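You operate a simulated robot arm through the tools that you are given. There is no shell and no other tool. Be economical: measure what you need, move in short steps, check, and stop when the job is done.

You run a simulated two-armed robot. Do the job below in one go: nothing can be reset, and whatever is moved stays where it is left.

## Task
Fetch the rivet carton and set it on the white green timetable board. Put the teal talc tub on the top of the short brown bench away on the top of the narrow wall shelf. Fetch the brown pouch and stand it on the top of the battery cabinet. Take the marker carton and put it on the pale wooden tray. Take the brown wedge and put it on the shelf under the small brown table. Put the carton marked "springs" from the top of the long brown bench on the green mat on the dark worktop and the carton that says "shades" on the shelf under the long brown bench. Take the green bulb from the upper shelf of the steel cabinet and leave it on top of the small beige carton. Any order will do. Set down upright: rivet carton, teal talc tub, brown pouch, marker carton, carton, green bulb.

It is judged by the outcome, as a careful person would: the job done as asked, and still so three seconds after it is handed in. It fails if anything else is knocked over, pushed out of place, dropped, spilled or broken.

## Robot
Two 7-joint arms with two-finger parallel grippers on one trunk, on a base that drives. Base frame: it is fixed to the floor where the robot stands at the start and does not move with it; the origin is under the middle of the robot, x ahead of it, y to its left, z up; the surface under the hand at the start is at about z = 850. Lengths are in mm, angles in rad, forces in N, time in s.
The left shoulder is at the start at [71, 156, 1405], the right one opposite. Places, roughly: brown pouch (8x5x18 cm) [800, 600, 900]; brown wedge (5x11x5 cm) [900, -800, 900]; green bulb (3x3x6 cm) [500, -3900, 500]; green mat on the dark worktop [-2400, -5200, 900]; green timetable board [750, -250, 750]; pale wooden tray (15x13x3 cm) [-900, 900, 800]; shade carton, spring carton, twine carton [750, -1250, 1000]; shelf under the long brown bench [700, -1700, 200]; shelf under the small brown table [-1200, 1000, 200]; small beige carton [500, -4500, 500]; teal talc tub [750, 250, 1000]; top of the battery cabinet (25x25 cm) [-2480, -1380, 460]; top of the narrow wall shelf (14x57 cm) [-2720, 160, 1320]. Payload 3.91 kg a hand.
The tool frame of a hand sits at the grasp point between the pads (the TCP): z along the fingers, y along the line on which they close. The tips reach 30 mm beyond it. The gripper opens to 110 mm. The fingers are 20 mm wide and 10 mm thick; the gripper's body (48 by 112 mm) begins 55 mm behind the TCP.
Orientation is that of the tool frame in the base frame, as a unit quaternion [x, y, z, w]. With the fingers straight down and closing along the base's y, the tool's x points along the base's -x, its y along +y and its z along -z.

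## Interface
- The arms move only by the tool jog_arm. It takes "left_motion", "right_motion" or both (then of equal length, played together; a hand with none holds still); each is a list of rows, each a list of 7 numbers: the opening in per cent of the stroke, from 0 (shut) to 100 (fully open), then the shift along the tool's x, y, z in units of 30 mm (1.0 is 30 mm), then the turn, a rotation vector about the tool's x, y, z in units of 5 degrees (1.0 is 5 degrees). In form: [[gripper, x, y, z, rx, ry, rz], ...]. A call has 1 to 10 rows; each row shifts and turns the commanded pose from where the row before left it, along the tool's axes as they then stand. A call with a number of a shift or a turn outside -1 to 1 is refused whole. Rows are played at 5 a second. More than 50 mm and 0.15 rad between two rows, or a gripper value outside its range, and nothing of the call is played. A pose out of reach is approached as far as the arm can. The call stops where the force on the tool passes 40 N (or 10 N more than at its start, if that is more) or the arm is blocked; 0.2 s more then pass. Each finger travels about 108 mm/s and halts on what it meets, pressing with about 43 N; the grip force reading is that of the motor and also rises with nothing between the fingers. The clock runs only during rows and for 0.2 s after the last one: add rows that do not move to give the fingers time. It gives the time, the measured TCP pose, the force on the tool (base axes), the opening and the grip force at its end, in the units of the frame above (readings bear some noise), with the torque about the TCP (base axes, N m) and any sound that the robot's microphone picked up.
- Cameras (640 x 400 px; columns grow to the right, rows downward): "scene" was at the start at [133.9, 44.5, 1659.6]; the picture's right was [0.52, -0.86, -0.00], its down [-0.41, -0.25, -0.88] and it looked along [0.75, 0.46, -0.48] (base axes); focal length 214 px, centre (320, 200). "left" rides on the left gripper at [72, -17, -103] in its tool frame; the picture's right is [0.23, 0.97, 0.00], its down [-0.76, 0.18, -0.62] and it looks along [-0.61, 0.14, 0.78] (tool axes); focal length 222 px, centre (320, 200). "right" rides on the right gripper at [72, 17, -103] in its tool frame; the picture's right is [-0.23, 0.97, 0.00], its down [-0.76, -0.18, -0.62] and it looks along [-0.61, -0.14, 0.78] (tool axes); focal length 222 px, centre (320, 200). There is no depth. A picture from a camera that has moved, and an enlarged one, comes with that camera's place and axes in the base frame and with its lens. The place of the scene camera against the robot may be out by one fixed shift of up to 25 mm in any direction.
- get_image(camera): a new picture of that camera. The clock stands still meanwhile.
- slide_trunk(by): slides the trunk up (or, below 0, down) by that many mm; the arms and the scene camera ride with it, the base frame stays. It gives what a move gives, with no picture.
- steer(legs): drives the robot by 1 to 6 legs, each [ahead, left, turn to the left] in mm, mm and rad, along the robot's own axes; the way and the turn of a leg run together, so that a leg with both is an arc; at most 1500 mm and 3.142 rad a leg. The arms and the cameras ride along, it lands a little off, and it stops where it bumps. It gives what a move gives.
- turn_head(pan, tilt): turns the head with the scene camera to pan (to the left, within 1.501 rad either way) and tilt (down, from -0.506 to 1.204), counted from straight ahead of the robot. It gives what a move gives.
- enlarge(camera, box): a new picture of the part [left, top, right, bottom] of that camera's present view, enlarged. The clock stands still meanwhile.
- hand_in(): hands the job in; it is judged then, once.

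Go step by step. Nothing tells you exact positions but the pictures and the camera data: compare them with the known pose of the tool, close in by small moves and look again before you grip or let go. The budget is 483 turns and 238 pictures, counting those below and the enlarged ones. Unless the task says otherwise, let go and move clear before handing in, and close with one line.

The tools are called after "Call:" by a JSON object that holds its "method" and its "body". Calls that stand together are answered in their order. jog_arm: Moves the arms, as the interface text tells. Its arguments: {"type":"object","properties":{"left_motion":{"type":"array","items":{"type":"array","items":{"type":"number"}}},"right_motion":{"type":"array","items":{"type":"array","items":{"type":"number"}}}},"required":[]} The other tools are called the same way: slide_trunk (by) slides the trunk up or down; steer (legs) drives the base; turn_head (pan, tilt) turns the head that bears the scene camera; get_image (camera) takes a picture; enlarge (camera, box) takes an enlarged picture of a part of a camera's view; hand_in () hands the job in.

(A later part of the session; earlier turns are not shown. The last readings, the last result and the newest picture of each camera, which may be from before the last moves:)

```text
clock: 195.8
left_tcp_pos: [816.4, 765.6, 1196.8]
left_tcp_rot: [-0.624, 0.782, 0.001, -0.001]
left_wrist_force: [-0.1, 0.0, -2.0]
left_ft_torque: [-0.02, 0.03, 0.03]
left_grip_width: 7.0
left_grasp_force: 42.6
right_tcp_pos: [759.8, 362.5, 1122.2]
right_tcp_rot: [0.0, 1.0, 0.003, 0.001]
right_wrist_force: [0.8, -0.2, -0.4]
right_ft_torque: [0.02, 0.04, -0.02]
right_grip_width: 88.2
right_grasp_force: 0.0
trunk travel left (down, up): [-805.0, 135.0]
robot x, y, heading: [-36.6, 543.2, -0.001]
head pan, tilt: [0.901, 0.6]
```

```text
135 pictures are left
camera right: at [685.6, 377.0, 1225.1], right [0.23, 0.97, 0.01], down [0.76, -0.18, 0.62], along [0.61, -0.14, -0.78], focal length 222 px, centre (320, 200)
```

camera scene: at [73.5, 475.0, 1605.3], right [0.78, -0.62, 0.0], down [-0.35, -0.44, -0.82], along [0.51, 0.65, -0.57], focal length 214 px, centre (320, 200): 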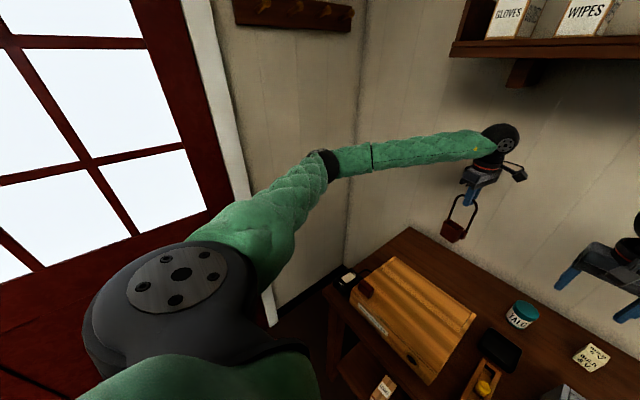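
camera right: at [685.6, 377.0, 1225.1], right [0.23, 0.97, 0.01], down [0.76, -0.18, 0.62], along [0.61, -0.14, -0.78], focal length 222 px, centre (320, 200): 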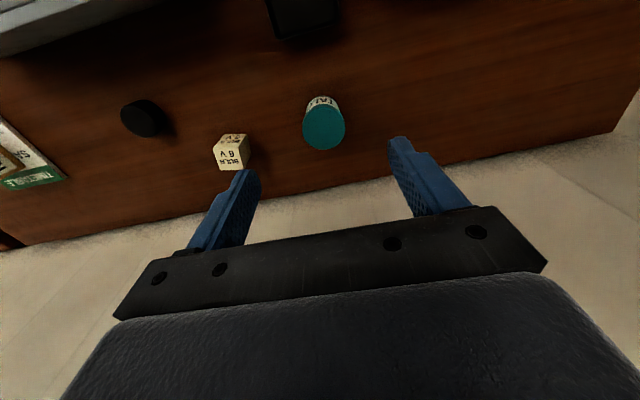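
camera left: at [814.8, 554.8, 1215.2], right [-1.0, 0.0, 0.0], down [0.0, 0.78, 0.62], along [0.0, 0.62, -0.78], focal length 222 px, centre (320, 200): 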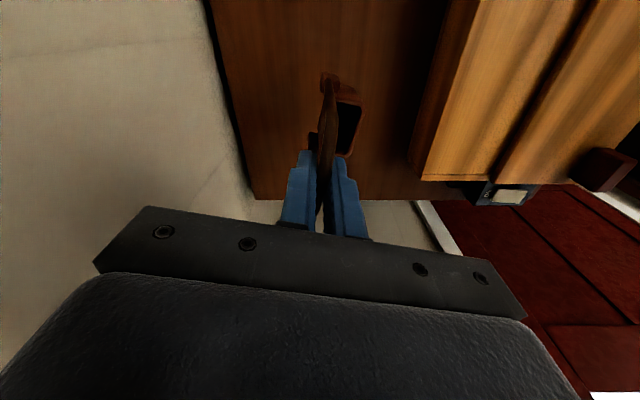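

Call:
{"method": "jog_arm", "body": {"right_motion": [[80, -0.7, -0.1, 1, 0, 0, 0], [80, -0.65, -0.1, 1, 0, 0, 0], [80, 0, 0, 1, 0, 0, 0], [80, 0, 0, 1, 0, 0, 0]]}}

Call:
{"method": "get_image", "body": {"camera": "right"}}

```text
clock: 196.8
left_tcp_pos: [813.3, 765.4, 1198.0]
left_tcp_rot: [-0.623, 0.782, 0.0, -0.001]
left_wrist_force: [0.1, -0.4, -1.9]
left_ft_torque: [-0.01, 0.02, 0.0]
left_grip_width: 7.3
left_grasp_force: 43.3
right_tcp_pos: [761.7, 319.5, 1039.8]
right_tcp_rot: [-0.001, 1.0, 0.003, 0.002]
right_wrist_force: [0.1, -1.1, -0.2]
right_ft_torque: [0.02, -0.01, 0.03]
right_grip_width: 87.9
right_grasp_force: 0.0
right hand out of reach, approached as far as the arm can: row 1, 2, 3, 4
trunk travel left (down, up): [-805.0, 135.0]
robot x, y, heading: [-39.7, 544.3, 0.001]
head pan, tilt: [0.901, 0.6]
```

```text
134 pictures are left
camera right: at [687.2, 334.5, 1142.5], right [0.23, 0.97, 0.01], down [0.76, -0.18, 0.63], along [0.61, -0.14, -0.78], focal length 222 px, centre (320, 200)
```

right: 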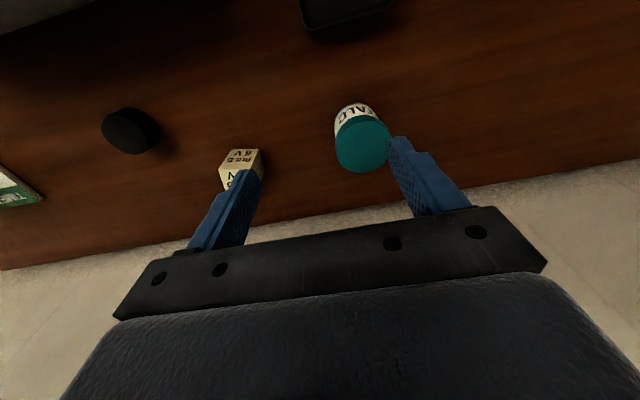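

The arm is at its limit here, so I'll use the base for the last bit and the trunk for the descent (tub at about (807,357), top z≈903).

Call:
{"method": "steer", "body": {"legs": [[45, 37, 0]]}}

Call:
{"method": "jog_arm", "body": {"left_motion": [[0, 0, 0, -1, 0, 0, 0], [0, 0, 0, -1, 0, 0, 0], [0, 0, 0, -1, 0, 0, 0]]}}

Call:
{"method": "slide_trunk", "body": {"by": -80}}

Call:
{"method": "get_image", "body": {"camera": "right"}}

```text
clock: 197.7
left_tcp_pos: [851.2, 805.4, 1202.4]
left_tcp_rot: [-0.625, 0.781, -0.001, 0.001]
left_wrist_force: [-0.9, 0.9, -3.2]
left_ft_torque: [-0.02, -0.02, -0.03]
left_grip_width: 7.1
left_grasp_force: 42.7
right_tcp_pos: [800.9, 358.6, 1044.6]
right_tcp_rot: [-0.003, 1.0, 0.003, 0.005]
right_wrist_force: [-0.7, -0.3, -0.5]
right_ft_torque: [0.03, -0.01, 0.02]
right_grip_width: 87.9
right_grasp_force: 0.0
trunk travel left (down, up): [-805.0, 135.0]
robot x, y, heading: [9.2, 579.7, 0.007]
head pan, tilt: [0.901, 0.6]
```

```text
clock: 198.5
left_tcp_pos: [856.8, 804.2, 1286.3]
left_tcp_rot: [-0.625, 0.78, 0.001, -0.002]
left_wrist_force: [0.3, -0.5, -2.5]
left_ft_torque: [-0.03, 0.02, 0.0]
left_grip_width: 7.0
left_grasp_force: 42.9
right_tcp_pos: [806.4, 358.9, 1039.2]
right_tcp_rot: [-0.002, 1.0, 0.003, 0.002]
right_wrist_force: [0.1, 1.3, -0.6]
right_ft_torque: [0.01, -0.03, -0.02]
right_grip_width: 87.9
right_grasp_force: 0.1
trunk travel left (down, up): [-805.0, 135.0]
robot x, y, heading: [4.4, 580.8, 0.007]
head pan, tilt: [0.901, 0.6]
```

```text
clock: 199.7
left_tcp_pos: [854.2, 805.1, 1209.9]
left_tcp_rot: [-0.625, 0.781, -0.001, 0.0]
left_wrist_force: [0.2, -1.1, -2.4]
left_ft_torque: [0.03, -0.03, 0.0]
left_grip_width: 7.1
left_grasp_force: 42.5
right_tcp_pos: [805.2, 358.3, 960.7]
right_tcp_rot: [-0.002, 1.0, 0.003, 0.003]
right_wrist_force: [0.1, 0.1, 0.4]
right_ft_torque: [0.01, -0.01, -0.02]
right_grip_width: 88.0
right_grasp_force: 0.1
trunk travel left (down, up): [-725.0, 215.0]
robot x, y, heading: [6.4, 575.1, 0.002]
head pan, tilt: [0.901, 0.6]
```

```text
133 pictures are left
camera right: at [731.6, 372.9, 1064.0], right [0.22, 0.97, 0.01], down [0.76, -0.18, 0.63], along [0.61, -0.13, -0.78], focal length 222 px, centre (320, 200)
```

right: 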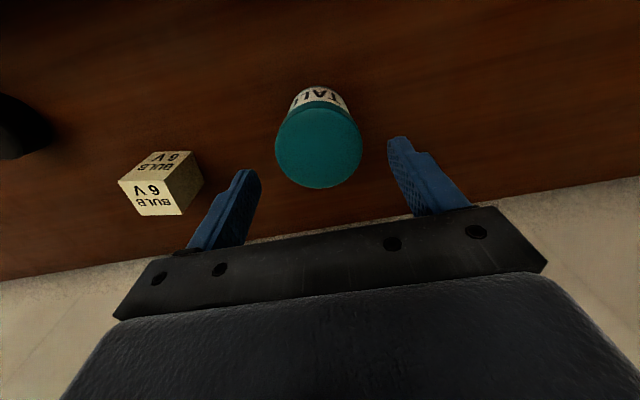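

Call:
{"method": "slide_trunk", "body": {"by": -68}}

Call:
{"method": "get_image", "body": {"camera": "right"}}

```text
clock: 200.8
left_tcp_pos: [853.7, 805.2, 1141.8]
left_tcp_rot: [-0.624, 0.781, 0.0, -0.001]
left_wrist_force: [-0.4, -1.2, -2.2]
left_ft_torque: [-0.04, -0.02, -0.04]
left_grip_width: 6.9
left_grasp_force: 43.3
right_tcp_pos: [805.2, 357.7, 894.0]
right_tcp_rot: [-0.003, 1.0, 0.003, 0.003]
right_wrist_force: [0.3, 0.9, -0.9]
right_ft_torque: [-0.03, 0.01, 0.01]
right_grip_width: 87.9
right_grasp_force: 0.0
trunk travel left (down, up): [-657.0, 283.0]
robot x, y, heading: [4.6, 581.8, 0.007]
head pan, tilt: [0.901, 0.6]
```

```text
132 pictures are left
camera right: at [731.3, 372.9, 996.2], right [0.22, 0.97, 0.01], down [0.76, -0.18, 0.63], along [0.61, -0.13, -0.78], focal length 222 px, centre (320, 200)
```

right: 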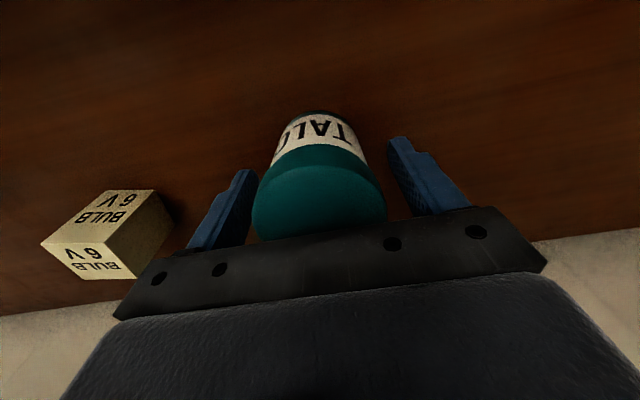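

Call:
{"method": "jog_arm", "body": {"right_motion": [[80, 0, 0, 0, 0, 0, 0], [45, 0, 0, 0, 0, 0, 0], [45, 0, 0, 0, 0, 0, 0], [40, 0, 0, 0, 0, 0, 0], [40, 0, 0, 0, 0, 0, 0], [40, 0, 0, 0, 0, 0, 0]]}}

Call:
{"method": "slide_trunk", "body": {"by": 120}}

Call:
{"method": "get_image", "body": {"camera": "right"}}

```text
clock: 202.2
left_tcp_pos: [855.3, 804.9, 1141.4]
left_tcp_rot: [-0.625, 0.781, -0.001, -0.001]
left_wrist_force: [-0.5, 0.6, -2.7]
left_ft_torque: [-0.05, -0.01, 0.01]
left_grip_width: 6.7
left_grasp_force: 43.5
right_tcp_pos: [805.2, 358.9, 891.7]
right_tcp_rot: [-0.003, 1.0, 0.003, 0.003]
right_wrist_force: [-0.6, 0.2, -0.2]
right_ft_torque: [-0.1, 0.05, 0.02]
right_grip_width: 59.3
right_grasp_force: 43.0
trunk travel left (down, up): [-657.0, 283.0]
robot x, y, heading: [7.8, 575.9, 0.011]
head pan, tilt: [0.901, 0.6]
```

```text
clock: 203.7
left_tcp_pos: [854.0, 803.8, 1260.3]
left_tcp_rot: [-0.624, 0.781, 0.0, -0.002]
left_wrist_force: [0.8, 0.2, -2.7]
left_ft_torque: [-0.02, -0.01, -0.01]
left_grip_width: 7.2
left_grasp_force: 42.8
right_tcp_pos: [805.9, 357.6, 1012.6]
right_tcp_rot: [-0.003, 1.0, 0.003, 0.003]
right_wrist_force: [0.5, 0.0, -1.4]
right_ft_torque: [0.01, -0.01, 0.02]
right_grip_width: 59.3
right_grasp_force: 42.8
trunk travel left (down, up): [-777.0, 163.0]
robot x, y, heading: [10.0, 579.5, 0.009]
head pan, tilt: [0.901, 0.6]
```

```text
131 pictures are left
camera right: at [731.9, 372.9, 1115.3], right [0.22, 0.97, 0.01], down [0.76, -0.18, 0.63], along [0.61, -0.13, -0.78], focal length 222 px, centre (320, 200)
```

right: 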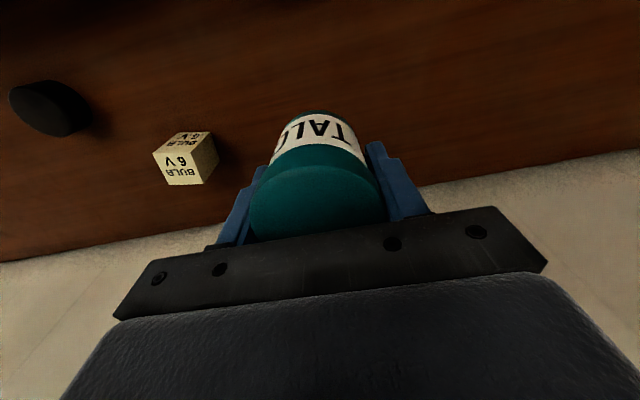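

Tub held. Backing out straight, then moving to the room's middle and turning to face the opposite wall.

Call:
{"method": "steer", "body": {"legs": [[-500, 0, 0], [-300, -500, 0], [0, 0, 3.1]]}}

Call:
{"method": "turn_head", "body": {"pan": 0.0, "tilt": 0.4}}

Call:
{"method": "get_image", "body": {"camera": "scene"}}

```text
clock: 216.6
left_tcp_pos: [-1670.2, -41.7, 1260.5]
left_tcp_rot: [0.82, 0.572, 0.001, -0.001]
left_wrist_force: [0.3, 0.6, -2.1]
left_ft_torque: [0.01, -0.01, 0.02]
left_grip_width: 6.9
left_grasp_force: 43.1
right_tcp_pos: [-1562.6, 395.1, 1013.1]
right_tcp_rot: [0.998, -0.064, -0.002, 0.003]
right_wrist_force: [-0.4, -0.2, -1.5]
right_ft_torque: [0.03, 0.01, 0.01]
right_grip_width: 59.1
right_grasp_force: 42.7
trunk travel left (down, up): [-777.0, 163.0]
robot x, y, heading: [-799.8, 73.1, 3.021]
head pan, tilt: [0.901, 0.6]
```

```text
clock: 217.8
left_tcp_pos: [-1668.9, -41.8, 1261.8]
left_tcp_rot: [0.82, 0.572, 0.001, -0.001]
left_wrist_force: [0.0, 0.1, -2.9]
left_ft_torque: [0.01, 0.03, -0.01]
left_grip_width: 7.2
left_grasp_force: 43.1
right_tcp_pos: [-1562.9, 395.6, 1011.9]
right_tcp_rot: [0.998, -0.064, -0.002, 0.004]
right_wrist_force: [-0.5, 0.0, -1.7]
right_ft_torque: [0.0, -0.02, 0.0]
right_grip_width: 59.5
right_grasp_force: 42.5
trunk travel left (down, up): [-777.0, 163.0]
robot x, y, heading: [-795.1, 71.4, 3.019]
head pan, tilt: [0.0, 0.4]
```

```text
130 pictures are left
camera scene: at [-936.2, 85.6, 1595.4], right [0.12, 0.99, 0.0], down [0.39, -0.05, -0.92], along [-0.91, 0.11, -0.39], focal length 214 px, centre (320, 200)
```

scene: 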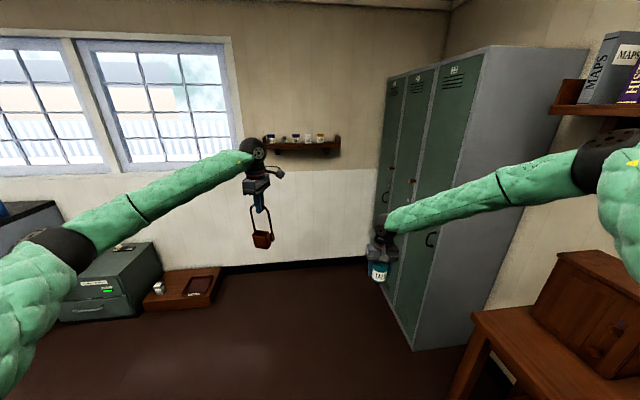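

Call:
{"method": "enlarge", "body": {"camera": "scene", "box": [240, 110, 400, 210]}}

Call:
{"method": "enlarge", "body": {"camera": "scene", "box": [20, 220, 260, 360]}}

```text
4.00 times, centred on (320, 160) of scene
camera zoom: at [-936.2, 85.6, 1595.4], right [0.12, 0.99, 0.0], down [0.39, -0.05, -0.92], along [-0.91, 0.11, -0.39], focal length 858 px, centre (320, 360)
```

zoom: 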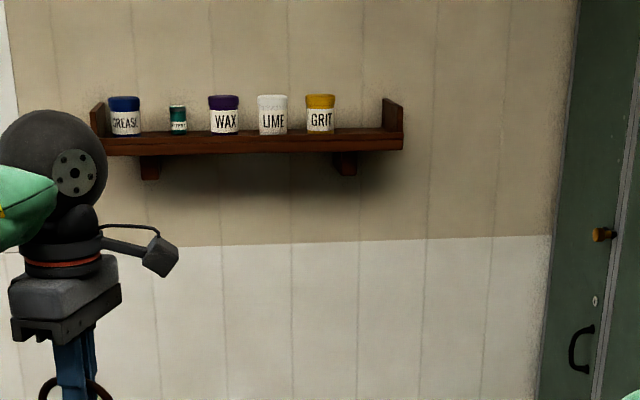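

```text
2.67 times, centred on (140, 290) of scene
camera zoom: at [-936.2, 85.6, 1595.4], right [0.12, 0.99, 0.0], down [0.39, -0.05, -0.92], along [-0.91, 0.11, -0.39], focal length 572 px, centre (800, -40)
```

zoom: 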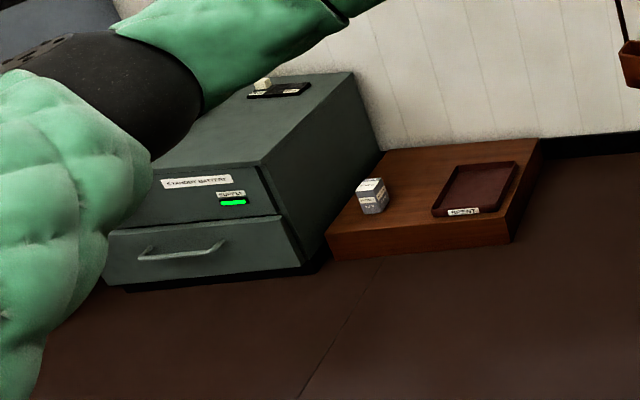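

The narrow shelf has a free slot at its right end (y≈332–430). I'll retract the left hand and rotate the right gripper 90° so the fingers close front-to-back on that shelf.

Call:
{"method": "jog_arm", "body": {"left_motion": [[0, 0, 1, 0, 0, 0, 0], [0, 0, 1, 0, 0, 0, 0], [0, 0, 1, 0, 0, 0, 0], [0, 0, 1, 0, 0, 0, 0], [0, 0, 1, 0, 0, 0, 0], [0, 0, 1, 0, 0, 0, 0], [0, 0, 1, 0, 0, 0, 0], [0, 0, 1, 0, 0, 0, 0], [0, 0, 1, 0, 0, 0, 0], [0, 0, 1, 0, 0, 0, 0]], "right_motion": [[40, 0, 0, 0, 0, 0, 1], [40, 0, 0, 0, 0, 0, 1], [40, 0, 0, 0, 0, 0, 1], [40, 0, 0, 0, 0, 0, 1], [40, 0, 0, 0, 0, 0, 1], [40, 0, 0, 0, 0, 0, 1], [40, 0, 0, 0, 0, 0, 1], [40, 0, 0, 0, 0, 0, 1], [40, 0, 0, 0, 0, 0, 1], [40, 0, 0, 0, 0, 0, 1]]}}

Call:
{"method": "jog_arm", "body": {"right_motion": [[40, 0, 0, -1, 0, 0, 1], [40, 0, 0, -1, 0, 0, 1], [40, 0, 0, -1, 0, 0, 1], [40, 0, 0, -1, 0, 0, 1], [40, 0, 0, -1, 0, 0, 1], [40, 0, 0, -1, 0, 0, 1], [40, 0, 0, -1, 0, 0, 1], [40, 0, 0, -1, 0, 0, 1], [40, 0, 0, -1, 0, 0, 0], [40, 0, 0, -1, 0, 0, 0]]}}

Call:
{"method": "slide_trunk", "body": {"by": 150}}

Call:
{"method": "steer", "body": {"legs": [[0, 0, 0.12], [800, -80, 0]]}}

Call:
{"method": "get_image", "body": {"camera": "scene"}}

Call:
{"method": "get_image", "body": {"camera": "right"}}

```text
clock: 220.0
left_tcp_pos: [-1388.6, -147.0, 1261.9]
left_tcp_rot: [0.821, 0.571, 0.001, -0.001]
left_wrist_force: [0.4, 0.1, -2.1]
left_ft_torque: [0.0, -0.01, -0.02]
left_grip_width: 6.9
left_grasp_force: 43.0
right_tcp_pos: [-1560.8, 393.7, 1012.9]
right_tcp_rot: [0.877, -0.481, -0.001, 0.004]
right_wrist_force: [-0.5, -0.5, -2.6]
right_ft_torque: [0.0, 0.03, -0.01]
right_grip_width: 59.2
right_grasp_force: 43.0
trunk travel left (down, up): [-777.0, 163.0]
robot x, y, heading: [-797.4, 68.9, 3.018]
head pan, tilt: [0.0, 0.4]
```

```text
clock: 222.2
left_tcp_pos: [-1388.8, -146.5, 1262.9]
left_tcp_rot: [0.82, 0.572, 0.001, -0.001]
left_wrist_force: [-0.2, -0.3, -1.9]
left_ft_torque: [0.0, 0.04, -0.01]
left_grip_width: 7.0
left_grasp_force: 42.7
right_tcp_pos: [-1558.0, 394.6, 1312.4]
right_tcp_rot: [-0.661, 0.751, 0.0, -0.005]
right_wrist_force: [1.1, 0.7, -2.5]
right_ft_torque: [0.03, 0.04, 0.02]
right_grip_width: 59.4
right_grasp_force: 43.3
trunk travel left (down, up): [-777.0, 163.0]
robot x, y, heading: [-797.4, 70.7, 3.019]
head pan, tilt: [0.0, 0.4]
```

```text
clock: 224.0
left_tcp_pos: [-1389.6, -146.3, 1411.7]
left_tcp_rot: [0.82, 0.572, 0.0, 0.0]
left_wrist_force: [-0.1, -0.6, -2.2]
left_ft_torque: [-0.01, 0.01, 0.01]
left_grip_width: 6.8
left_grasp_force: 43.0
right_tcp_pos: [-1558.4, 394.5, 1463.0]
right_tcp_rot: [-0.661, 0.75, 0.0, -0.005]
right_wrist_force: [0.3, -0.5, -1.7]
right_ft_torque: [0.0, 0.0, -0.01]
right_grip_width: 59.3
right_grasp_force: 43.1
trunk travel left (down, up): [-927.0, 13.0]
robot x, y, heading: [-800.2, 71.9, 3.02]
head pan, tilt: [0.0, 0.4]
```

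```text
clock: 228.9
left_tcp_pos: [-2163.4, -157.2, 1412.1]
left_tcp_rot: [0.777, 0.63, 0.001, -0.001]
left_wrist_force: [-0.1, 0.5, -2.7]
left_ft_torque: [0.0, 0.01, 0.0]
left_grip_width: 7.1
left_grasp_force: 43.1
right_tcp_pos: [-2409.8, 353.6, 1462.8]
right_tcp_rot: [0.713, -0.701, -0.001, 0.005]
right_wrist_force: [0.8, -0.3, -2.4]
right_ft_torque: [0.01, -0.01, 0.02]
right_grip_width: 59.4
right_grasp_force: 43.0
trunk travel left (down, up): [-927.0, 13.0]
robot x, y, heading: [-1612.3, 140.7, -3.121]
head pan, tilt: [0.0, 0.4]
```

```text
127 pictures are left
camera scene: at [-1748.6, 136.2, 1745.6], right [-0.02, 1.0, 0.0], down [0.39, 0.01, -0.92], along [-0.92, -0.02, -0.39], focal length 214 px, centre (320, 200)
```

scene: 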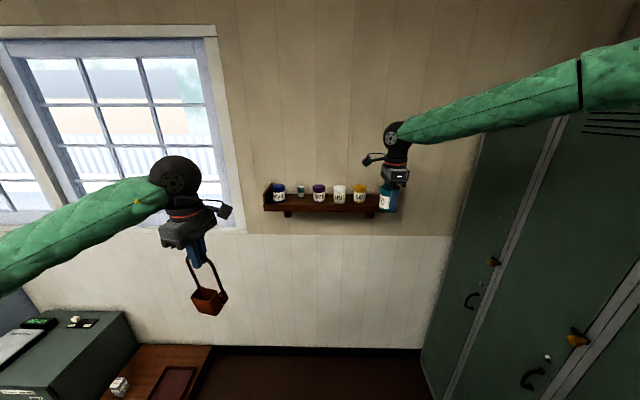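

```text
126 pictures are left
camera right: at [-2425.1, 280.5, 1567.3], right [-0.98, 0.21, 0.0], down [0.17, 0.77, 0.62], along [0.13, 0.6, -0.79], focal length 222 px, centre (320, 200)
```

right: 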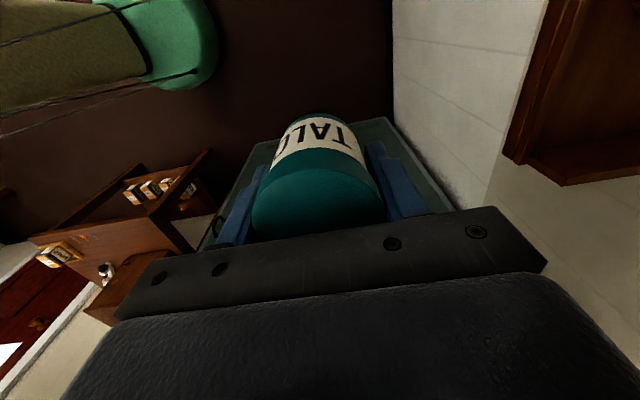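

Moving in toward the shelf slot.

Call:
{"method": "slide_trunk", "body": {"by": 13}}

Call:
{"method": "steer", "body": {"legs": [[220, -10, -0.02]]}}

Call:
{"method": "get_image", "body": {"camera": "right"}}

Call:
{"method": "enlarge", "body": {"camera": "scene", "box": [240, 120, 480, 270]}}

```text
clock: 229.5
left_tcp_pos: [-2164.2, -157.1, 1425.1]
left_tcp_rot: [0.777, 0.629, 0.001, -0.001]
left_wrist_force: [0.7, -0.6, -2.3]
left_ft_torque: [0.01, -0.02, -0.04]
left_grip_width: 7.3
left_grasp_force: 43.5
right_tcp_pos: [-2408.9, 353.8, 1476.4]
right_tcp_rot: [0.713, -0.701, 0.0, 0.005]
right_wrist_force: [-0.5, 0.1, -1.5]
right_ft_torque: [-0.03, -0.01, -0.02]
right_grip_width: 59.5
right_grasp_force: 43.3
trunk travel left (down, up): [-940.0, 0.0]
robot x, y, heading: [-1614.7, 142.3, -3.127]
head pan, tilt: [0.0, 0.4]
```

```text
clock: 231.2
left_tcp_pos: [-2390.8, -134.5, 1425.7]
left_tcp_rot: [0.785, 0.619, 0.0, -0.001]
left_wrist_force: [0.4, 0.0, -3.0]
left_ft_torque: [0.0, 0.01, 0.0]
left_grip_width: 7.0
left_grasp_force: 43.4
right_tcp_pos: [-2622.2, 384.4, 1478.8]
right_tcp_rot: [-0.703, 0.711, 0.001, -0.005]
right_wrist_force: [-0.1, 0.0, -2.9]
right_ft_torque: [0.03, 0.03, 0.01]
right_grip_width: 59.4
right_grasp_force: 42.9
trunk travel left (down, up): [-940.0, 0.0]
robot x, y, heading: [-1831.3, 149.5, 3.14]
head pan, tilt: [0.0, 0.4]
```

```text
125 pictures are left
camera right: at [-2639.8, 311.1, 1582.0], right [-0.97, 0.24, 0.01], down [0.19, 0.76, 0.62], along [0.14, 0.6, -0.79], focal length 222 px, centre (320, 200)
```

right: 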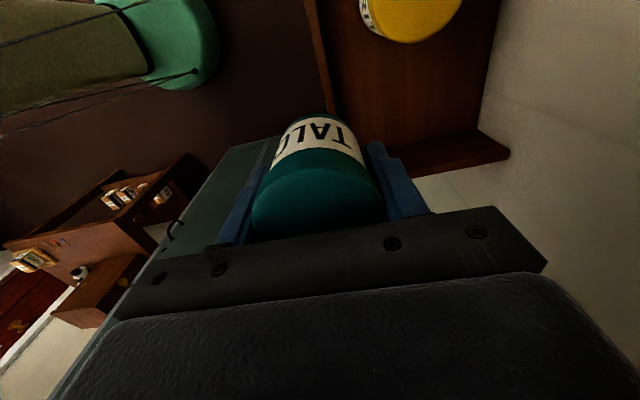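

```text
2.67 times, centred on (360, 195) of scene
camera zoom: at [-1967.3, 148.5, 1759.0], right [0.01, 1.0, 0.0], down [0.39, 0.0, -0.92], along [-0.92, 0.01, -0.39], focal length 572 px, centre (213, 213)
```

zoom: 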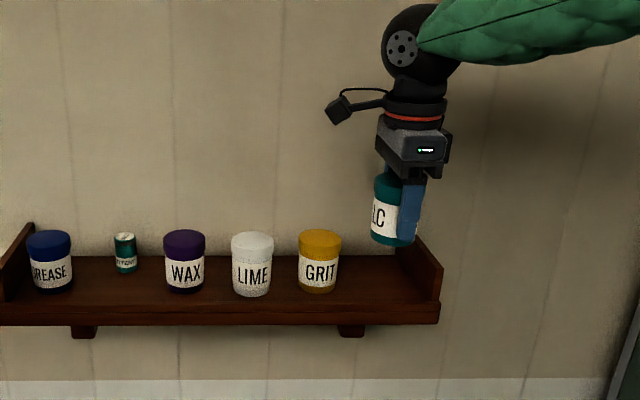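

Slot centre at about y≈387 between GRIT and the end bracket. Advancing over it.

Call:
{"method": "steer", "body": {"legs": [[83, 0, 0]]}}

Call:
{"method": "jog_arm", "body": {"right_motion": [[40, 0, 0, 0.7, 0, 0, 0], [40, 0, 0, 0.7, 0, 0, 0]]}}

Call:
{"method": "get_image", "body": {"camera": "right"}}

Call:
{"method": "enlarge", "body": {"camera": "scene", "box": [280, 120, 440, 220]}}

```text
clock: 232.3
left_tcp_pos: [-2464.1, -132.8, 1429.8]
left_tcp_rot: [0.785, 0.619, -0.002, -0.002]
left_wrist_force: [0.7, 0.0, -2.2]
left_ft_torque: [0.03, 0.03, 0.01]
left_grip_width: 7.4
left_grasp_force: 43.4
right_tcp_pos: [-2695.9, 385.7, 1482.8]
right_tcp_rot: [-0.703, 0.711, 0.003, -0.008]
right_wrist_force: [0.5, 0.4, -1.9]
right_ft_torque: [0.03, 0.07, 0.01]
right_grip_width: 59.4
right_grasp_force: 42.7
trunk travel left (down, up): [-940.0, 0.0]
robot x, y, heading: [-1912.0, 149.8, 3.135]
head pan, tilt: [0.0, 0.4]
```

```text
clock: 232.9
left_tcp_pos: [-2469.8, -132.8, 1428.0]
left_tcp_rot: [0.786, 0.619, -0.001, -0.002]
left_wrist_force: [0.5, 0.1, -2.7]
left_ft_torque: [-0.01, 0.01, -0.01]
left_grip_width: 6.9
left_grasp_force: 43.0
right_tcp_pos: [-2700.0, 386.4, 1438.9]
right_tcp_rot: [-0.704, 0.71, 0.0, -0.007]
right_wrist_force: [-0.2, -0.2, -2.1]
right_ft_torque: [0.01, 0.03, -0.03]
right_grip_width: 59.2
right_grasp_force: 43.3
trunk travel left (down, up): [-940.0, 0.0]
robot x, y, heading: [-1914.3, 149.9, 3.133]
head pan, tilt: [0.0, 0.4]
```

```text
123 pictures are left
camera right: at [-2718.0, 314.6, 1543.9], right [-0.97, 0.24, 0.01], down [0.19, 0.76, 0.62], along [0.14, 0.6, -0.79], focal length 222 px, centre (320, 200)
```

right: 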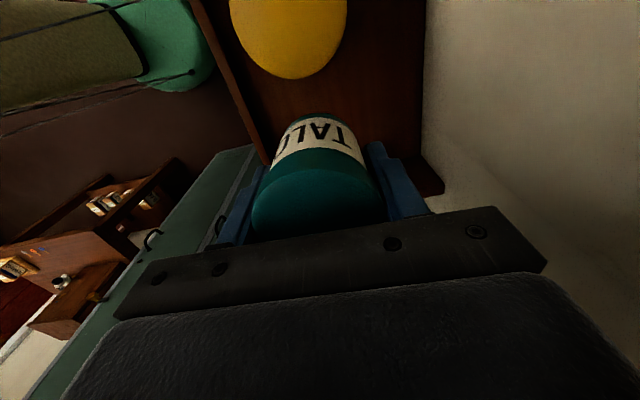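

```text
4.00 times, centred on (360, 170) of scene
camera zoom: at [-2045.5, 149.9, 1759.3], right [0.01, 1.0, 0.0], down [0.39, 0.0, -0.92], along [-0.92, 0.01, -0.39], focal length 858 px, centre (160, 320)
```

zoom: 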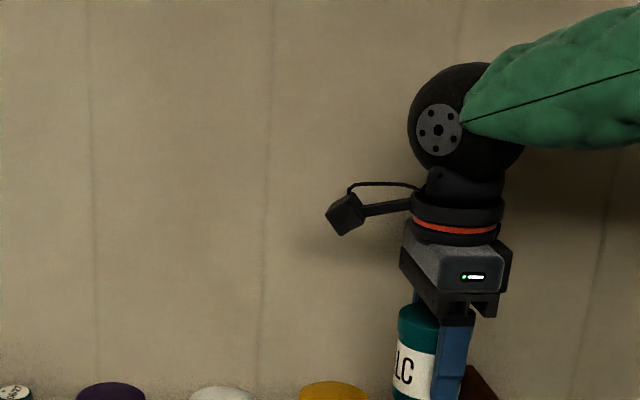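

Call:
{"method": "jog_arm", "body": {"right_motion": [[40, 0.2, 0, 0.6, 0, 0, 0], [40, 0, 0, 0.6, 0, 0, 0]]}}

Call:
{"method": "turn_head", "body": {"pan": -0.1, "tilt": 0.5}}

Call:
{"method": "enlarge", "body": {"camera": "scene", "box": [260, 110, 420, 210]}}

Call:
{"method": "get_image", "body": {"camera": "right"}}

```text
clock: 233.5
left_tcp_pos: [-2472.9, -131.4, 1427.0]
left_tcp_rot: [0.786, 0.619, 0.0, 0.0]
left_wrist_force: [0.8, 0.0, -2.8]
left_ft_torque: [-0.01, -0.03, 0.03]
left_grip_width: 7.2
left_grasp_force: 43.0
right_tcp_pos: [-2704.3, 377.9, 1401.0]
right_tcp_rot: [-0.704, 0.71, 0.001, -0.005]
right_wrist_force: [0.0, 0.3, -1.8]
right_ft_torque: [-0.01, 0.02, 0.01]
right_grip_width: 59.3
right_grasp_force: 42.8
trunk travel left (down, up): [-940.0, 0.0]
robot x, y, heading: [-1913.9, 149.2, 3.136]
head pan, tilt: [0.0, 0.4]
```

```text
clock: 234.2
left_tcp_pos: [-2474.2, -132.0, 1425.9]
left_tcp_rot: [0.785, 0.619, 0.001, 0.0]
left_wrist_force: [-0.3, -0.3, -2.2]
left_ft_torque: [0.02, 0.04, 0.02]
left_grip_width: 7.3
left_grasp_force: 42.7
right_tcp_pos: [-2704.6, 378.9, 1400.5]
right_tcp_rot: [-0.703, 0.711, 0.0, -0.006]
right_wrist_force: [0.8, 0.8, -1.2]
right_ft_torque: [-0.01, -0.01, 0.02]
right_grip_width: 59.3
right_grasp_force: 43.1
trunk travel left (down, up): [-940.0, 0.0]
robot x, y, heading: [-1911.6, 151.4, 3.136]
head pan, tilt: [-0.099, 0.499]
```

```text
4.00 times, centred on (340, 160) of scene
camera zoom: at [-2048.8, 158.5, 1749.5], right [0.11, 0.99, 0.0], down [0.48, -0.05, -0.88], along [-0.87, 0.09, -0.48], focal length 858 px, centre (240, 360)
```

zoom: 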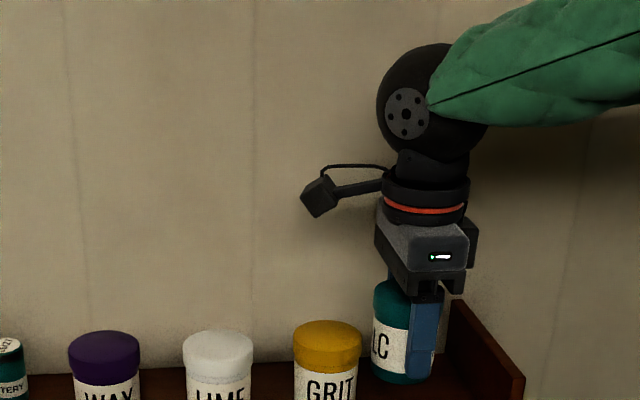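

```text
120 pictures are left
camera right: at [-2722.6, 306.0, 1504.1], right [-0.97, 0.24, 0.01], down [0.19, 0.76, 0.62], along [0.14, 0.6, -0.79], focal length 222 px, centre (320, 200)
```

right: 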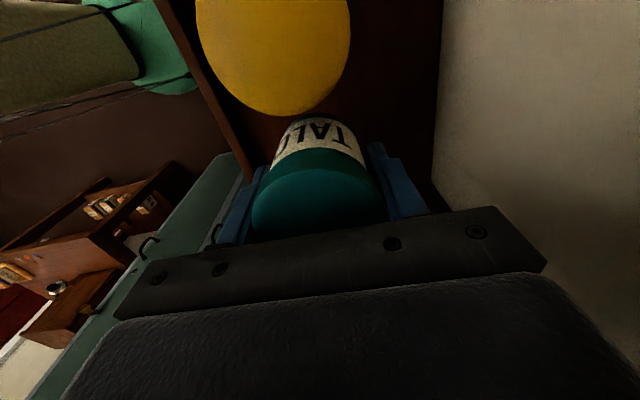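

Call:
{"method": "jog_arm", "body": {"right_motion": [[40, -0.15, 0, 0.4, 0, 0, 0], [40, 0, 0, 0.4, 0, 0, 0]]}}

Call:
{"method": "jog_arm", "body": {"right_motion": [[40, 0, 0, 0.2, 0, 0, 0]]}}

Call:
{"method": "jog_arm", "body": {"right_motion": [[40, 0, 0, 0.2, 0, 0, 0]]}}

Call:
{"method": "jog_arm", "body": {"right_motion": [[40, 0, 0, 0.2, 0, 0, 0]]}}

Call:
{"method": "enlarge", "body": {"camera": "scene", "box": [260, 130, 420, 230]}}

```text
clock: 234.8
left_tcp_pos: [-2475.3, -132.6, 1424.5]
left_tcp_rot: [0.785, 0.619, 0.001, 0.0]
left_wrist_force: [-0.1, 0.3, -3.5]
left_ft_torque: [0.04, -0.02, -0.05]
left_grip_width: 7.1
left_grasp_force: 43.1
right_tcp_pos: [-2705.9, 383.4, 1375.0]
right_tcp_rot: [-0.704, 0.711, -0.001, -0.005]
right_wrist_force: [0.1, -0.1, -2.7]
right_ft_torque: [-0.01, 0.02, 0.03]
right_grip_width: 59.0
right_grasp_force: 42.9
trunk travel left (down, up): [-940.0, 0.0]
robot x, y, heading: [-1912.5, 151.8, 3.136]
head pan, tilt: [-0.099, 0.499]
```

```text
clock: 235.2
left_tcp_pos: [-2475.1, -131.2, 1423.8]
left_tcp_rot: [0.785, 0.619, 0.001, 0.0]
left_wrist_force: [0.8, 0.2, -2.8]
left_ft_torque: [-0.02, -0.02, -0.01]
left_grip_width: 7.0
left_grasp_force: 42.5
right_tcp_pos: [-2706.6, 383.3, 1369.3]
right_tcp_rot: [-0.703, 0.711, 0.0, -0.006]
right_wrist_force: [-0.1, -0.1, -1.2]
right_ft_torque: [0.0, -0.03, 0.0]
right_grip_width: 59.3
right_grasp_force: 43.0
trunk travel left (down, up): [-940.0, 0.0]
robot x, y, heading: [-1915.0, 154.6, 3.131]
head pan, tilt: [-0.099, 0.499]
```

```text
clock: 235.6
left_tcp_pos: [-2475.4, -133.7, 1425.1]
left_tcp_rot: [0.785, 0.619, 0.001, 0.0]
left_wrist_force: [0.0, -0.3, -1.5]
left_ft_torque: [0.02, -0.01, 0.0]
left_grip_width: 7.3
left_grasp_force: 43.8
right_tcp_pos: [-2706.6, 382.6, 1364.4]
right_tcp_rot: [-0.704, 0.711, 0.001, -0.006]
right_wrist_force: [0.9, 1.0, 2.8]
right_ft_torque: [0.11, -0.1, -0.01]
right_grip_width: 59.4
right_grasp_force: 42.5
trunk travel left (down, up): [-940.0, 0.0]
robot x, y, heading: [-1912.6, 148.9, 3.136]
head pan, tilt: [-0.099, 0.499]
```

```text
clock: 235.9
left_tcp_pos: [-2473.4, -133.2, 1426.4]
left_tcp_rot: [0.785, 0.619, -0.001, -0.001]
left_wrist_force: [-0.4, 0.3, -2.1]
left_ft_torque: [-0.01, 0.01, -0.02]
left_grip_width: 7.0
left_grasp_force: 43.6
right_tcp_pos: [-2706.0, 381.3, 1360.3]
right_tcp_rot: [-0.703, 0.711, 0.002, -0.007]
right_wrist_force: [-10.7, -1.4, 5.9]
right_ft_torque: [0.02, 0.09, -0.05]
right_grip_width: 58.3
right_grasp_force: 35.5
trunk travel left (down, up): [-940.0, 0.0]
robot x, y, heading: [-1915.8, 153.9, 3.136]
head pan, tilt: [-0.099, 0.499]
```

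```text
4.00 times, centred on (340, 180) of scene
camera zoom: at [-2047.4, 157.5, 1750.3], right [0.11, 0.99, 0.0], down [0.48, -0.05, -0.88], along [-0.87, 0.09, -0.48], focal length 858 px, centre (240, 280)
```

zoom: 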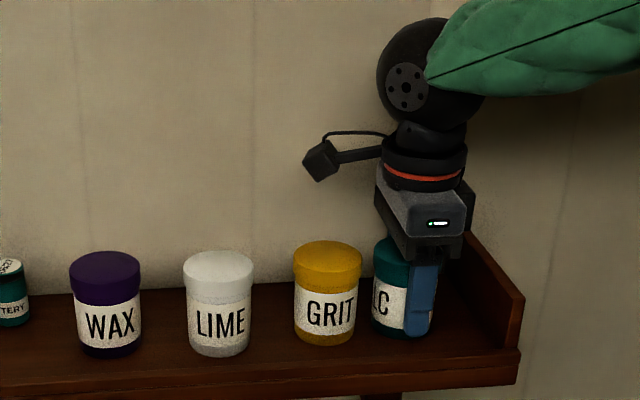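

Tub is standing on the shelf. Releasing and rising.

Call:
{"method": "jog_arm", "body": {"right_motion": [[40, 0, 0, -0.1, 0, 0, 0], [58, 0, 0, 0, 0, 0, 0], [66, 0, 0, 0, 0, 0, 0], [66, 0, 0, 0, 0, 0, 0], [66, 0, 0, -0.6, 0, 0, 0], [66, 0, 0, -1, 0, 0, 0], [66, 0, 0, -1, 0, 0, 0], [66, 0, 0, -1, 0, 0, 0]]}}

Call:
{"method": "enlarge", "body": {"camera": "scene", "box": [260, 130, 420, 230]}}

```text
clock: 237.8
left_tcp_pos: [-2474.6, -133.2, 1425.7]
left_tcp_rot: [0.785, 0.619, 0.001, 0.0]
left_wrist_force: [0.6, 0.4, -2.5]
left_ft_torque: [0.02, -0.01, 0.0]
left_grip_width: 6.9
left_grasp_force: 43.1
right_tcp_pos: [-2705.5, 382.7, 1470.2]
right_tcp_rot: [-0.704, 0.71, 0.0, -0.005]
right_wrist_force: [0.0, -0.5, -0.2]
right_ft_torque: [0.01, 0.02, -0.01]
right_grip_width: 72.6
right_grasp_force: 0.1
trunk travel left (down, up): [-940.0, 0.0]
robot x, y, heading: [-1913.5, 152.3, 3.134]
head pan, tilt: [-0.099, 0.499]
```

```text
4.00 times, centred on (340, 180) of scene
camera zoom: at [-2049.0, 158.0, 1749.4], right [0.11, 0.99, 0.0], down [0.48, -0.05, -0.88], along [-0.87, 0.09, -0.48], focal length 858 px, centre (240, 280)
```

zoom: 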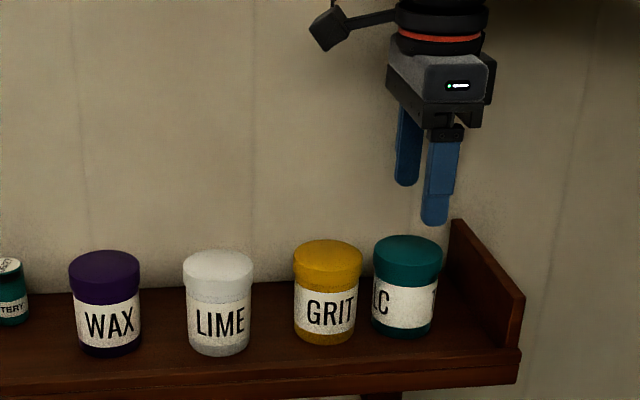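

Talc is placed. Next the pouch on the battery cabinet; backing off and looking at it.

Call:
{"method": "steer", "body": {"legs": [[-350, 0, 0]]}}

Call:
{"method": "turn_head", "body": {"pan": 0.75, "tilt": 0.45}}

Call:
{"method": "get_image", "body": {"camera": "scene"}}

```text
clock: 240.0
left_tcp_pos: [-2127.5, -135.6, 1423.5]
left_tcp_rot: [0.786, 0.618, 0.002, 0.0]
left_wrist_force: [-0.6, -0.3, -2.4]
left_ft_torque: [0.03, -0.02, -0.01]
left_grip_width: 7.2
left_grasp_force: 43.2
right_tcp_pos: [-2357.2, 382.1, 1468.0]
right_tcp_rot: [-0.703, 0.711, 0.0, -0.004]
right_wrist_force: [0.3, -0.1, -0.6]
right_ft_torque: [-0.02, 0.01, 0.0]
right_grip_width: 72.7
right_grasp_force: 0.1
trunk travel left (down, up): [-940.0, 0.0]
robot x, y, heading: [-1564.4, 143.8, 3.131]
head pan, tilt: [-0.099, 0.499]
```

```text
clock: 241.2
left_tcp_pos: [-2127.8, -134.6, 1424.3]
left_tcp_rot: [0.787, 0.618, 0.0, 0.0]
left_wrist_force: [-0.8, -0.1, -2.7]
left_ft_torque: [0.03, -0.02, -0.01]
left_grip_width: 7.1
left_grasp_force: 43.1
right_tcp_pos: [-2355.0, 382.9, 1468.9]
right_tcp_rot: [-0.703, 0.711, 0.0, -0.005]
right_wrist_force: [0.1, 0.6, 0.0]
right_ft_torque: [0.02, -0.02, 0.02]
right_grip_width: 72.6
right_grasp_force: 0.1
trunk travel left (down, up): [-940.0, 0.0]
robot x, y, heading: [-1563.2, 145.3, 3.133]
head pan, tilt: [0.75, 0.45]
```

```text
117 pictures are left
camera scene: at [-1678.1, 83.6, 1753.7], right [-0.67, 0.74, 0.0], down [0.32, 0.29, -0.9], along [-0.66, -0.61, -0.44], focal length 214 px, centre (320, 200)
```

scene: 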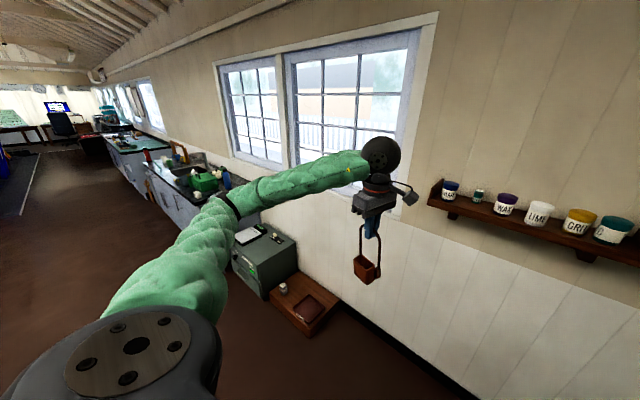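

Call:
{"method": "steer", "body": {"legs": [[0, 1230, 0]]}}

Call:
{"method": "turn_head", "body": {"pan": 0.25, "tilt": 0.8}}

Call:
{"method": "get_image", "body": {"camera": "scene"}}

```text
clock: 247.3
left_tcp_pos: [-2139.9, -1349.9, 1424.7]
left_tcp_rot: [0.787, 0.617, 0.001, 0.0]
left_wrist_force: [0.0, -0.7, -1.8]
left_ft_torque: [0.03, 0.01, -0.01]
left_grip_width: 7.1
left_grasp_force: 43.0
right_tcp_pos: [-2367.2, -832.4, 1469.7]
right_tcp_rot: [-0.701, 0.713, 0.0, -0.005]
right_wrist_force: [0.3, -0.4, 0.2]
right_ft_torque: [0.02, 0.01, -0.01]
right_grip_width: 72.6
right_grasp_force: 0.1
trunk travel left (down, up): [-940.0, 0.0]
robot x, y, heading: [-1581.2, -1068.2, 3.128]
head pan, tilt: [0.75, 0.45]
```

```text
clock: 248.3
left_tcp_pos: [-2139.9, -1351.6, 1424.9]
left_tcp_rot: [0.787, 0.617, 0.001, 0.0]
left_wrist_force: [-0.9, 0.5, -1.8]
left_ft_torque: [0.0, -0.01, -0.01]
left_grip_width: 7.3
left_grasp_force: 42.3
right_tcp_pos: [-2368.8, -832.7, 1469.9]
right_tcp_rot: [-0.701, 0.713, 0.0, -0.005]
right_wrist_force: [0.4, -0.5, -0.7]
right_ft_torque: [-0.03, 0.02, 0.0]
right_grip_width: 72.5
right_grasp_force: 0.1
trunk travel left (down, up): [-940.0, 0.0]
robot x, y, heading: [-1577.7, -1069.7, 3.129]
head pan, tilt: [0.25, 0.799]
```

```text
116 pictures are left
camera scene: at [-1701.1, -1091.0, 1723.5], right [-0.24, 0.97, 0.0], down [0.7, 0.17, -0.7], along [-0.68, -0.16, -0.72], focal length 214 px, centre (320, 200)
```

scene: 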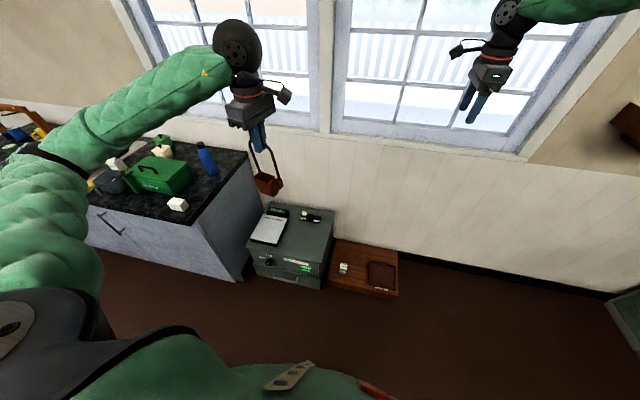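

Call:
{"method": "enlarge", "body": {"camera": "scene", "box": [230, 180, 390, 300]}}

Call:
{"method": "slide_trunk", "body": {"by": -400}}

Call:
{"method": "get_image", "body": {"camera": "left"}}

```text
3.33 times, centred on (310, 240) of scene
camera zoom: at [-1701.1, -1091.0, 1723.5], right [-0.24, 0.97, 0.0], down [0.7, 0.17, -0.7], along [-0.68, -0.16, -0.72], focal length 715 px, centre (353, 67)
```

zoom: 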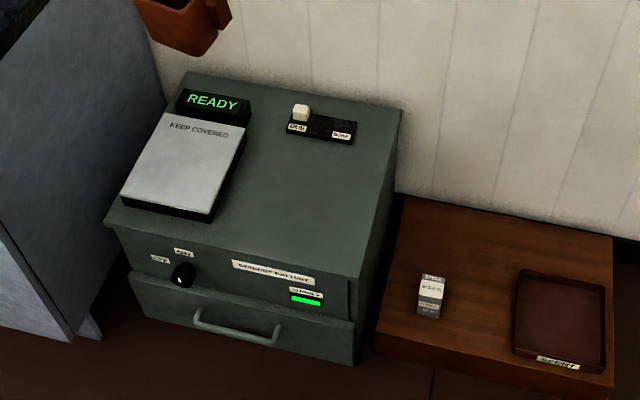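

```text
clock: 252.1
left_tcp_pos: [-2139.6, -1350.4, 1025.2]
left_tcp_rot: [0.787, 0.617, 0.001, 0.0]
left_wrist_force: [-0.7, -0.2, -2.6]
left_ft_torque: [0.04, -0.01, 0.0]
left_grip_width: 7.1
left_grasp_force: 43.4
right_tcp_pos: [-2367.8, -832.4, 1068.7]
right_tcp_rot: [-0.702, 0.712, 0.0, -0.005]
right_wrist_force: [0.0, -0.5, 0.0]
right_ft_torque: [0.02, 0.0, 0.02]
right_grip_width: 72.7
right_grasp_force: 0.1
trunk travel left (down, up): [-540.0, 400.0]
robot x, y, heading: [-1574.9, -1071.7, 3.126]
head pan, tilt: [0.25, 0.799]
```

```text
114 pictures are left
camera left: at [-2139.1, -1276.8, 1128.6], right [1.0, -0.01, 0.0], down [-0.01, -0.78, 0.62], along [-0.01, -0.62, -0.78], focal length 222 px, centre (320, 200)
```

left: 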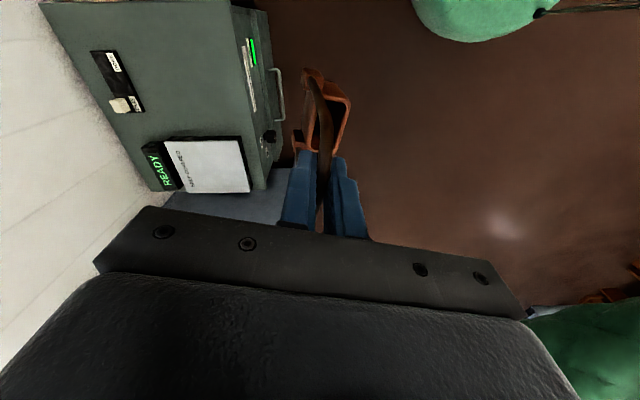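

Free area on the cabinet top is its front-right part, around (-2480,-1380) as given. Retracting the right hand a little, lowering, and moving in.

Call:
{"method": "jog_arm", "body": {"right_motion": [[66, 0, -1, 0, 0, 0, 0], [66, 0, -1, 0, 0, 0, 0], [66, 0, -1, 0, 0, 0, 0], [66, 0, -1, 0, 0, 0, 0], [66, 0, -1, 0, 0, 0, 0], [66, 0, -1, 0, 0, 0, 0]]}}

Call:
{"method": "steer", "body": {"legs": [[300, 25, 0.014]]}}

Call:
{"method": "slide_trunk", "body": {"by": -250}}

Call:
{"method": "get_image", "body": {"camera": "left"}}

Call:
{"method": "get_image", "body": {"camera": "scene"}}

```text
clock: 253.5
left_tcp_pos: [-2138.0, -1351.2, 1026.4]
left_tcp_rot: [0.787, 0.617, 0.0, -0.001]
left_wrist_force: [-0.1, 0.4, -2.8]
left_ft_torque: [0.02, -0.01, -0.02]
left_grip_width: 7.1
left_grasp_force: 43.1
right_tcp_pos: [-2187.0, -835.2, 1069.8]
right_tcp_rot: [-0.702, 0.712, 0.0, -0.005]
right_wrist_force: [-0.1, -0.9, 0.8]
right_ft_torque: [-0.01, 0.0, -0.01]
right_grip_width: 72.5
right_grasp_force: 0.2
trunk travel left (down, up): [-540.0, 400.0]
robot x, y, heading: [-1577.2, -1067.5, 3.131]
head pan, tilt: [0.25, 0.799]
```

```text
clock: 255.6
left_tcp_pos: [-2440.6, -1378.3, 1024.0]
left_tcp_rot: [0.784, 0.62, 0.001, 0.001]
left_wrist_force: [-0.8, -0.8, -2.5]
left_ft_torque: [0.0, 0.02, -0.03]
left_grip_width: 7.2
left_grasp_force: 43.1
right_tcp_pos: [-2492.8, -863.3, 1068.8]
right_tcp_rot: [-0.705, 0.709, 0.0, -0.005]
right_wrist_force: [-0.2, -0.1, -0.6]
right_ft_torque: [0.01, -0.05, 0.02]
right_grip_width: 72.7
right_grasp_force: 0.1
trunk travel left (down, up): [-540.0, 400.0]
robot x, y, heading: [-1878.7, -1095.1, 3.133]
head pan, tilt: [0.25, 0.799]
```

```text
clock: 258.1
left_tcp_pos: [-2438.2, -1372.5, 778.1]
left_tcp_rot: [0.785, 0.62, -0.003, 0.003]
left_wrist_force: [-0.2, 0.2, -2.4]
left_ft_torque: [0.06, 0.02, 0.0]
left_grip_width: 7.3
left_grasp_force: 42.8
right_tcp_pos: [-2490.9, -857.1, 818.0]
right_tcp_rot: [-0.705, 0.709, -0.002, -0.009]
right_wrist_force: [-0.1, -0.8, 0.0]
right_ft_torque: [0.02, 0.02, 0.0]
right_grip_width: 72.5
right_grasp_force: 0.0
trunk travel left (down, up): [-290.0, 650.0]
robot x, y, heading: [-1876.5, -1091.1, 3.136]
head pan, tilt: [0.25, 0.799]
```

```text
113 pictures are left
camera left: at [-2437.9, -1297.9, 881.3], right [1.0, 0.0, 0.0], down [0.0, -0.78, 0.63], along [0.0, -0.63, -0.78], focal length 222 px, centre (320, 200)
```

left: 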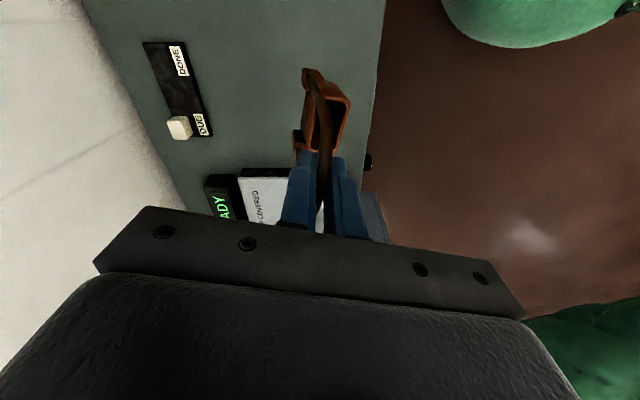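

```text
112 pictures are left
camera scene: at [-2000.7, -1107.0, 1073.8], right [-0.24, 0.97, -0.01], down [0.69, 0.17, -0.7], along [-0.68, -0.18, -0.71], focal length 214 px, centre (320, 200)
```

scene: 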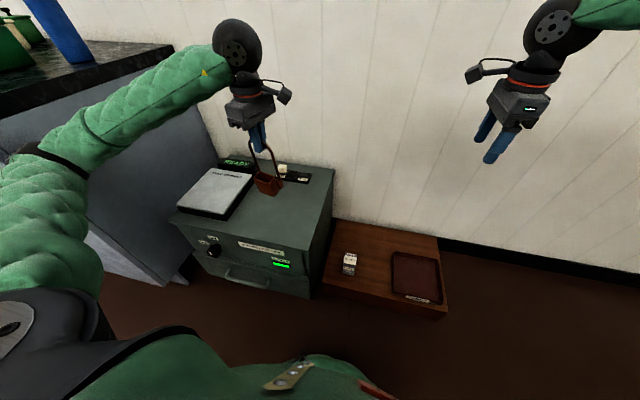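

Call:
{"method": "jog_arm", "body": {"left_motion": [[0, -0.37, -0.85, 0, 0, 0, 0], [0, -0.37, -0.85, 0, 0, 0, 0], [0, 0, 0, 1, 0, 0, 0], [0, 0, 0, 1, 0, 0, 0], [0, 0, 0, 1, 0, 0, 0]]}}

Call:
{"method": "get_image", "body": {"camera": "left"}}

Call:
{"method": "enlarge", "body": {"camera": "scene", "box": [170, 110, 370, 260]}}

```text
clock: 259.4
left_tcp_pos: [-2493.1, -1386.4, 685.1]
left_tcp_rot: [0.784, 0.62, 0.001, -0.001]
left_wrist_force: [0.4, -0.5, -3.1]
left_ft_torque: [0.0, 0.02, 0.01]
left_grip_width: 7.0
left_grasp_force: 43.6
right_tcp_pos: [-2492.6, -862.6, 819.0]
right_tcp_rot: [-0.705, 0.709, 0.0, -0.005]
right_wrist_force: [0.4, 0.1, -0.2]
right_ft_torque: [0.0, 0.01, -0.02]
right_grip_width: 72.7
right_grasp_force: 0.0
trunk travel left (down, up): [-290.0, 650.0]
robot x, y, heading: [-1879.0, -1093.0, 3.142]
head pan, tilt: [0.25, 0.799]
```

```text
111 pictures are left
camera left: at [-2493.6, -1311.7, 789.2], right [1.0, 0.0, 0.0], down [0.0, -0.78, 0.62], along [0.0, -0.62, -0.78], focal length 222 px, centre (320, 200)
```

left: 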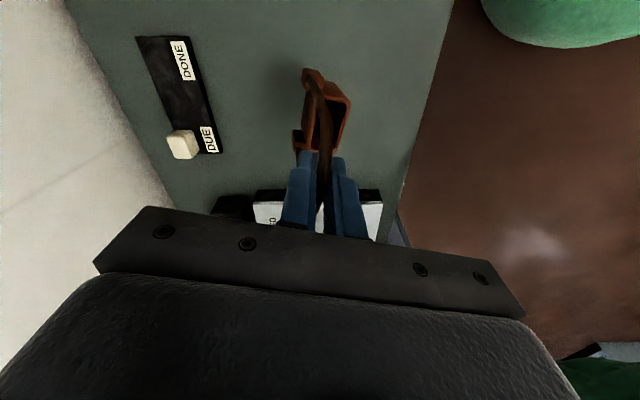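

```text
2.67 times, centred on (270, 185) of scene
camera zoom: at [-2003.0, -1115.4, 1073.4], right [-0.24, 0.97, 0.0], down [0.7, 0.17, -0.7], along [-0.68, -0.17, -0.72], focal length 572 px, centre (453, 240)
```

zoom: 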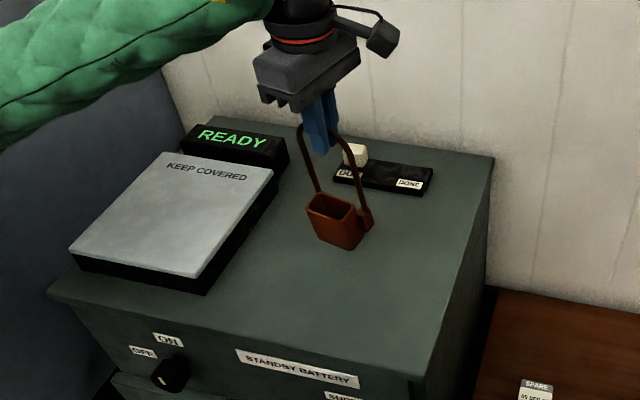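

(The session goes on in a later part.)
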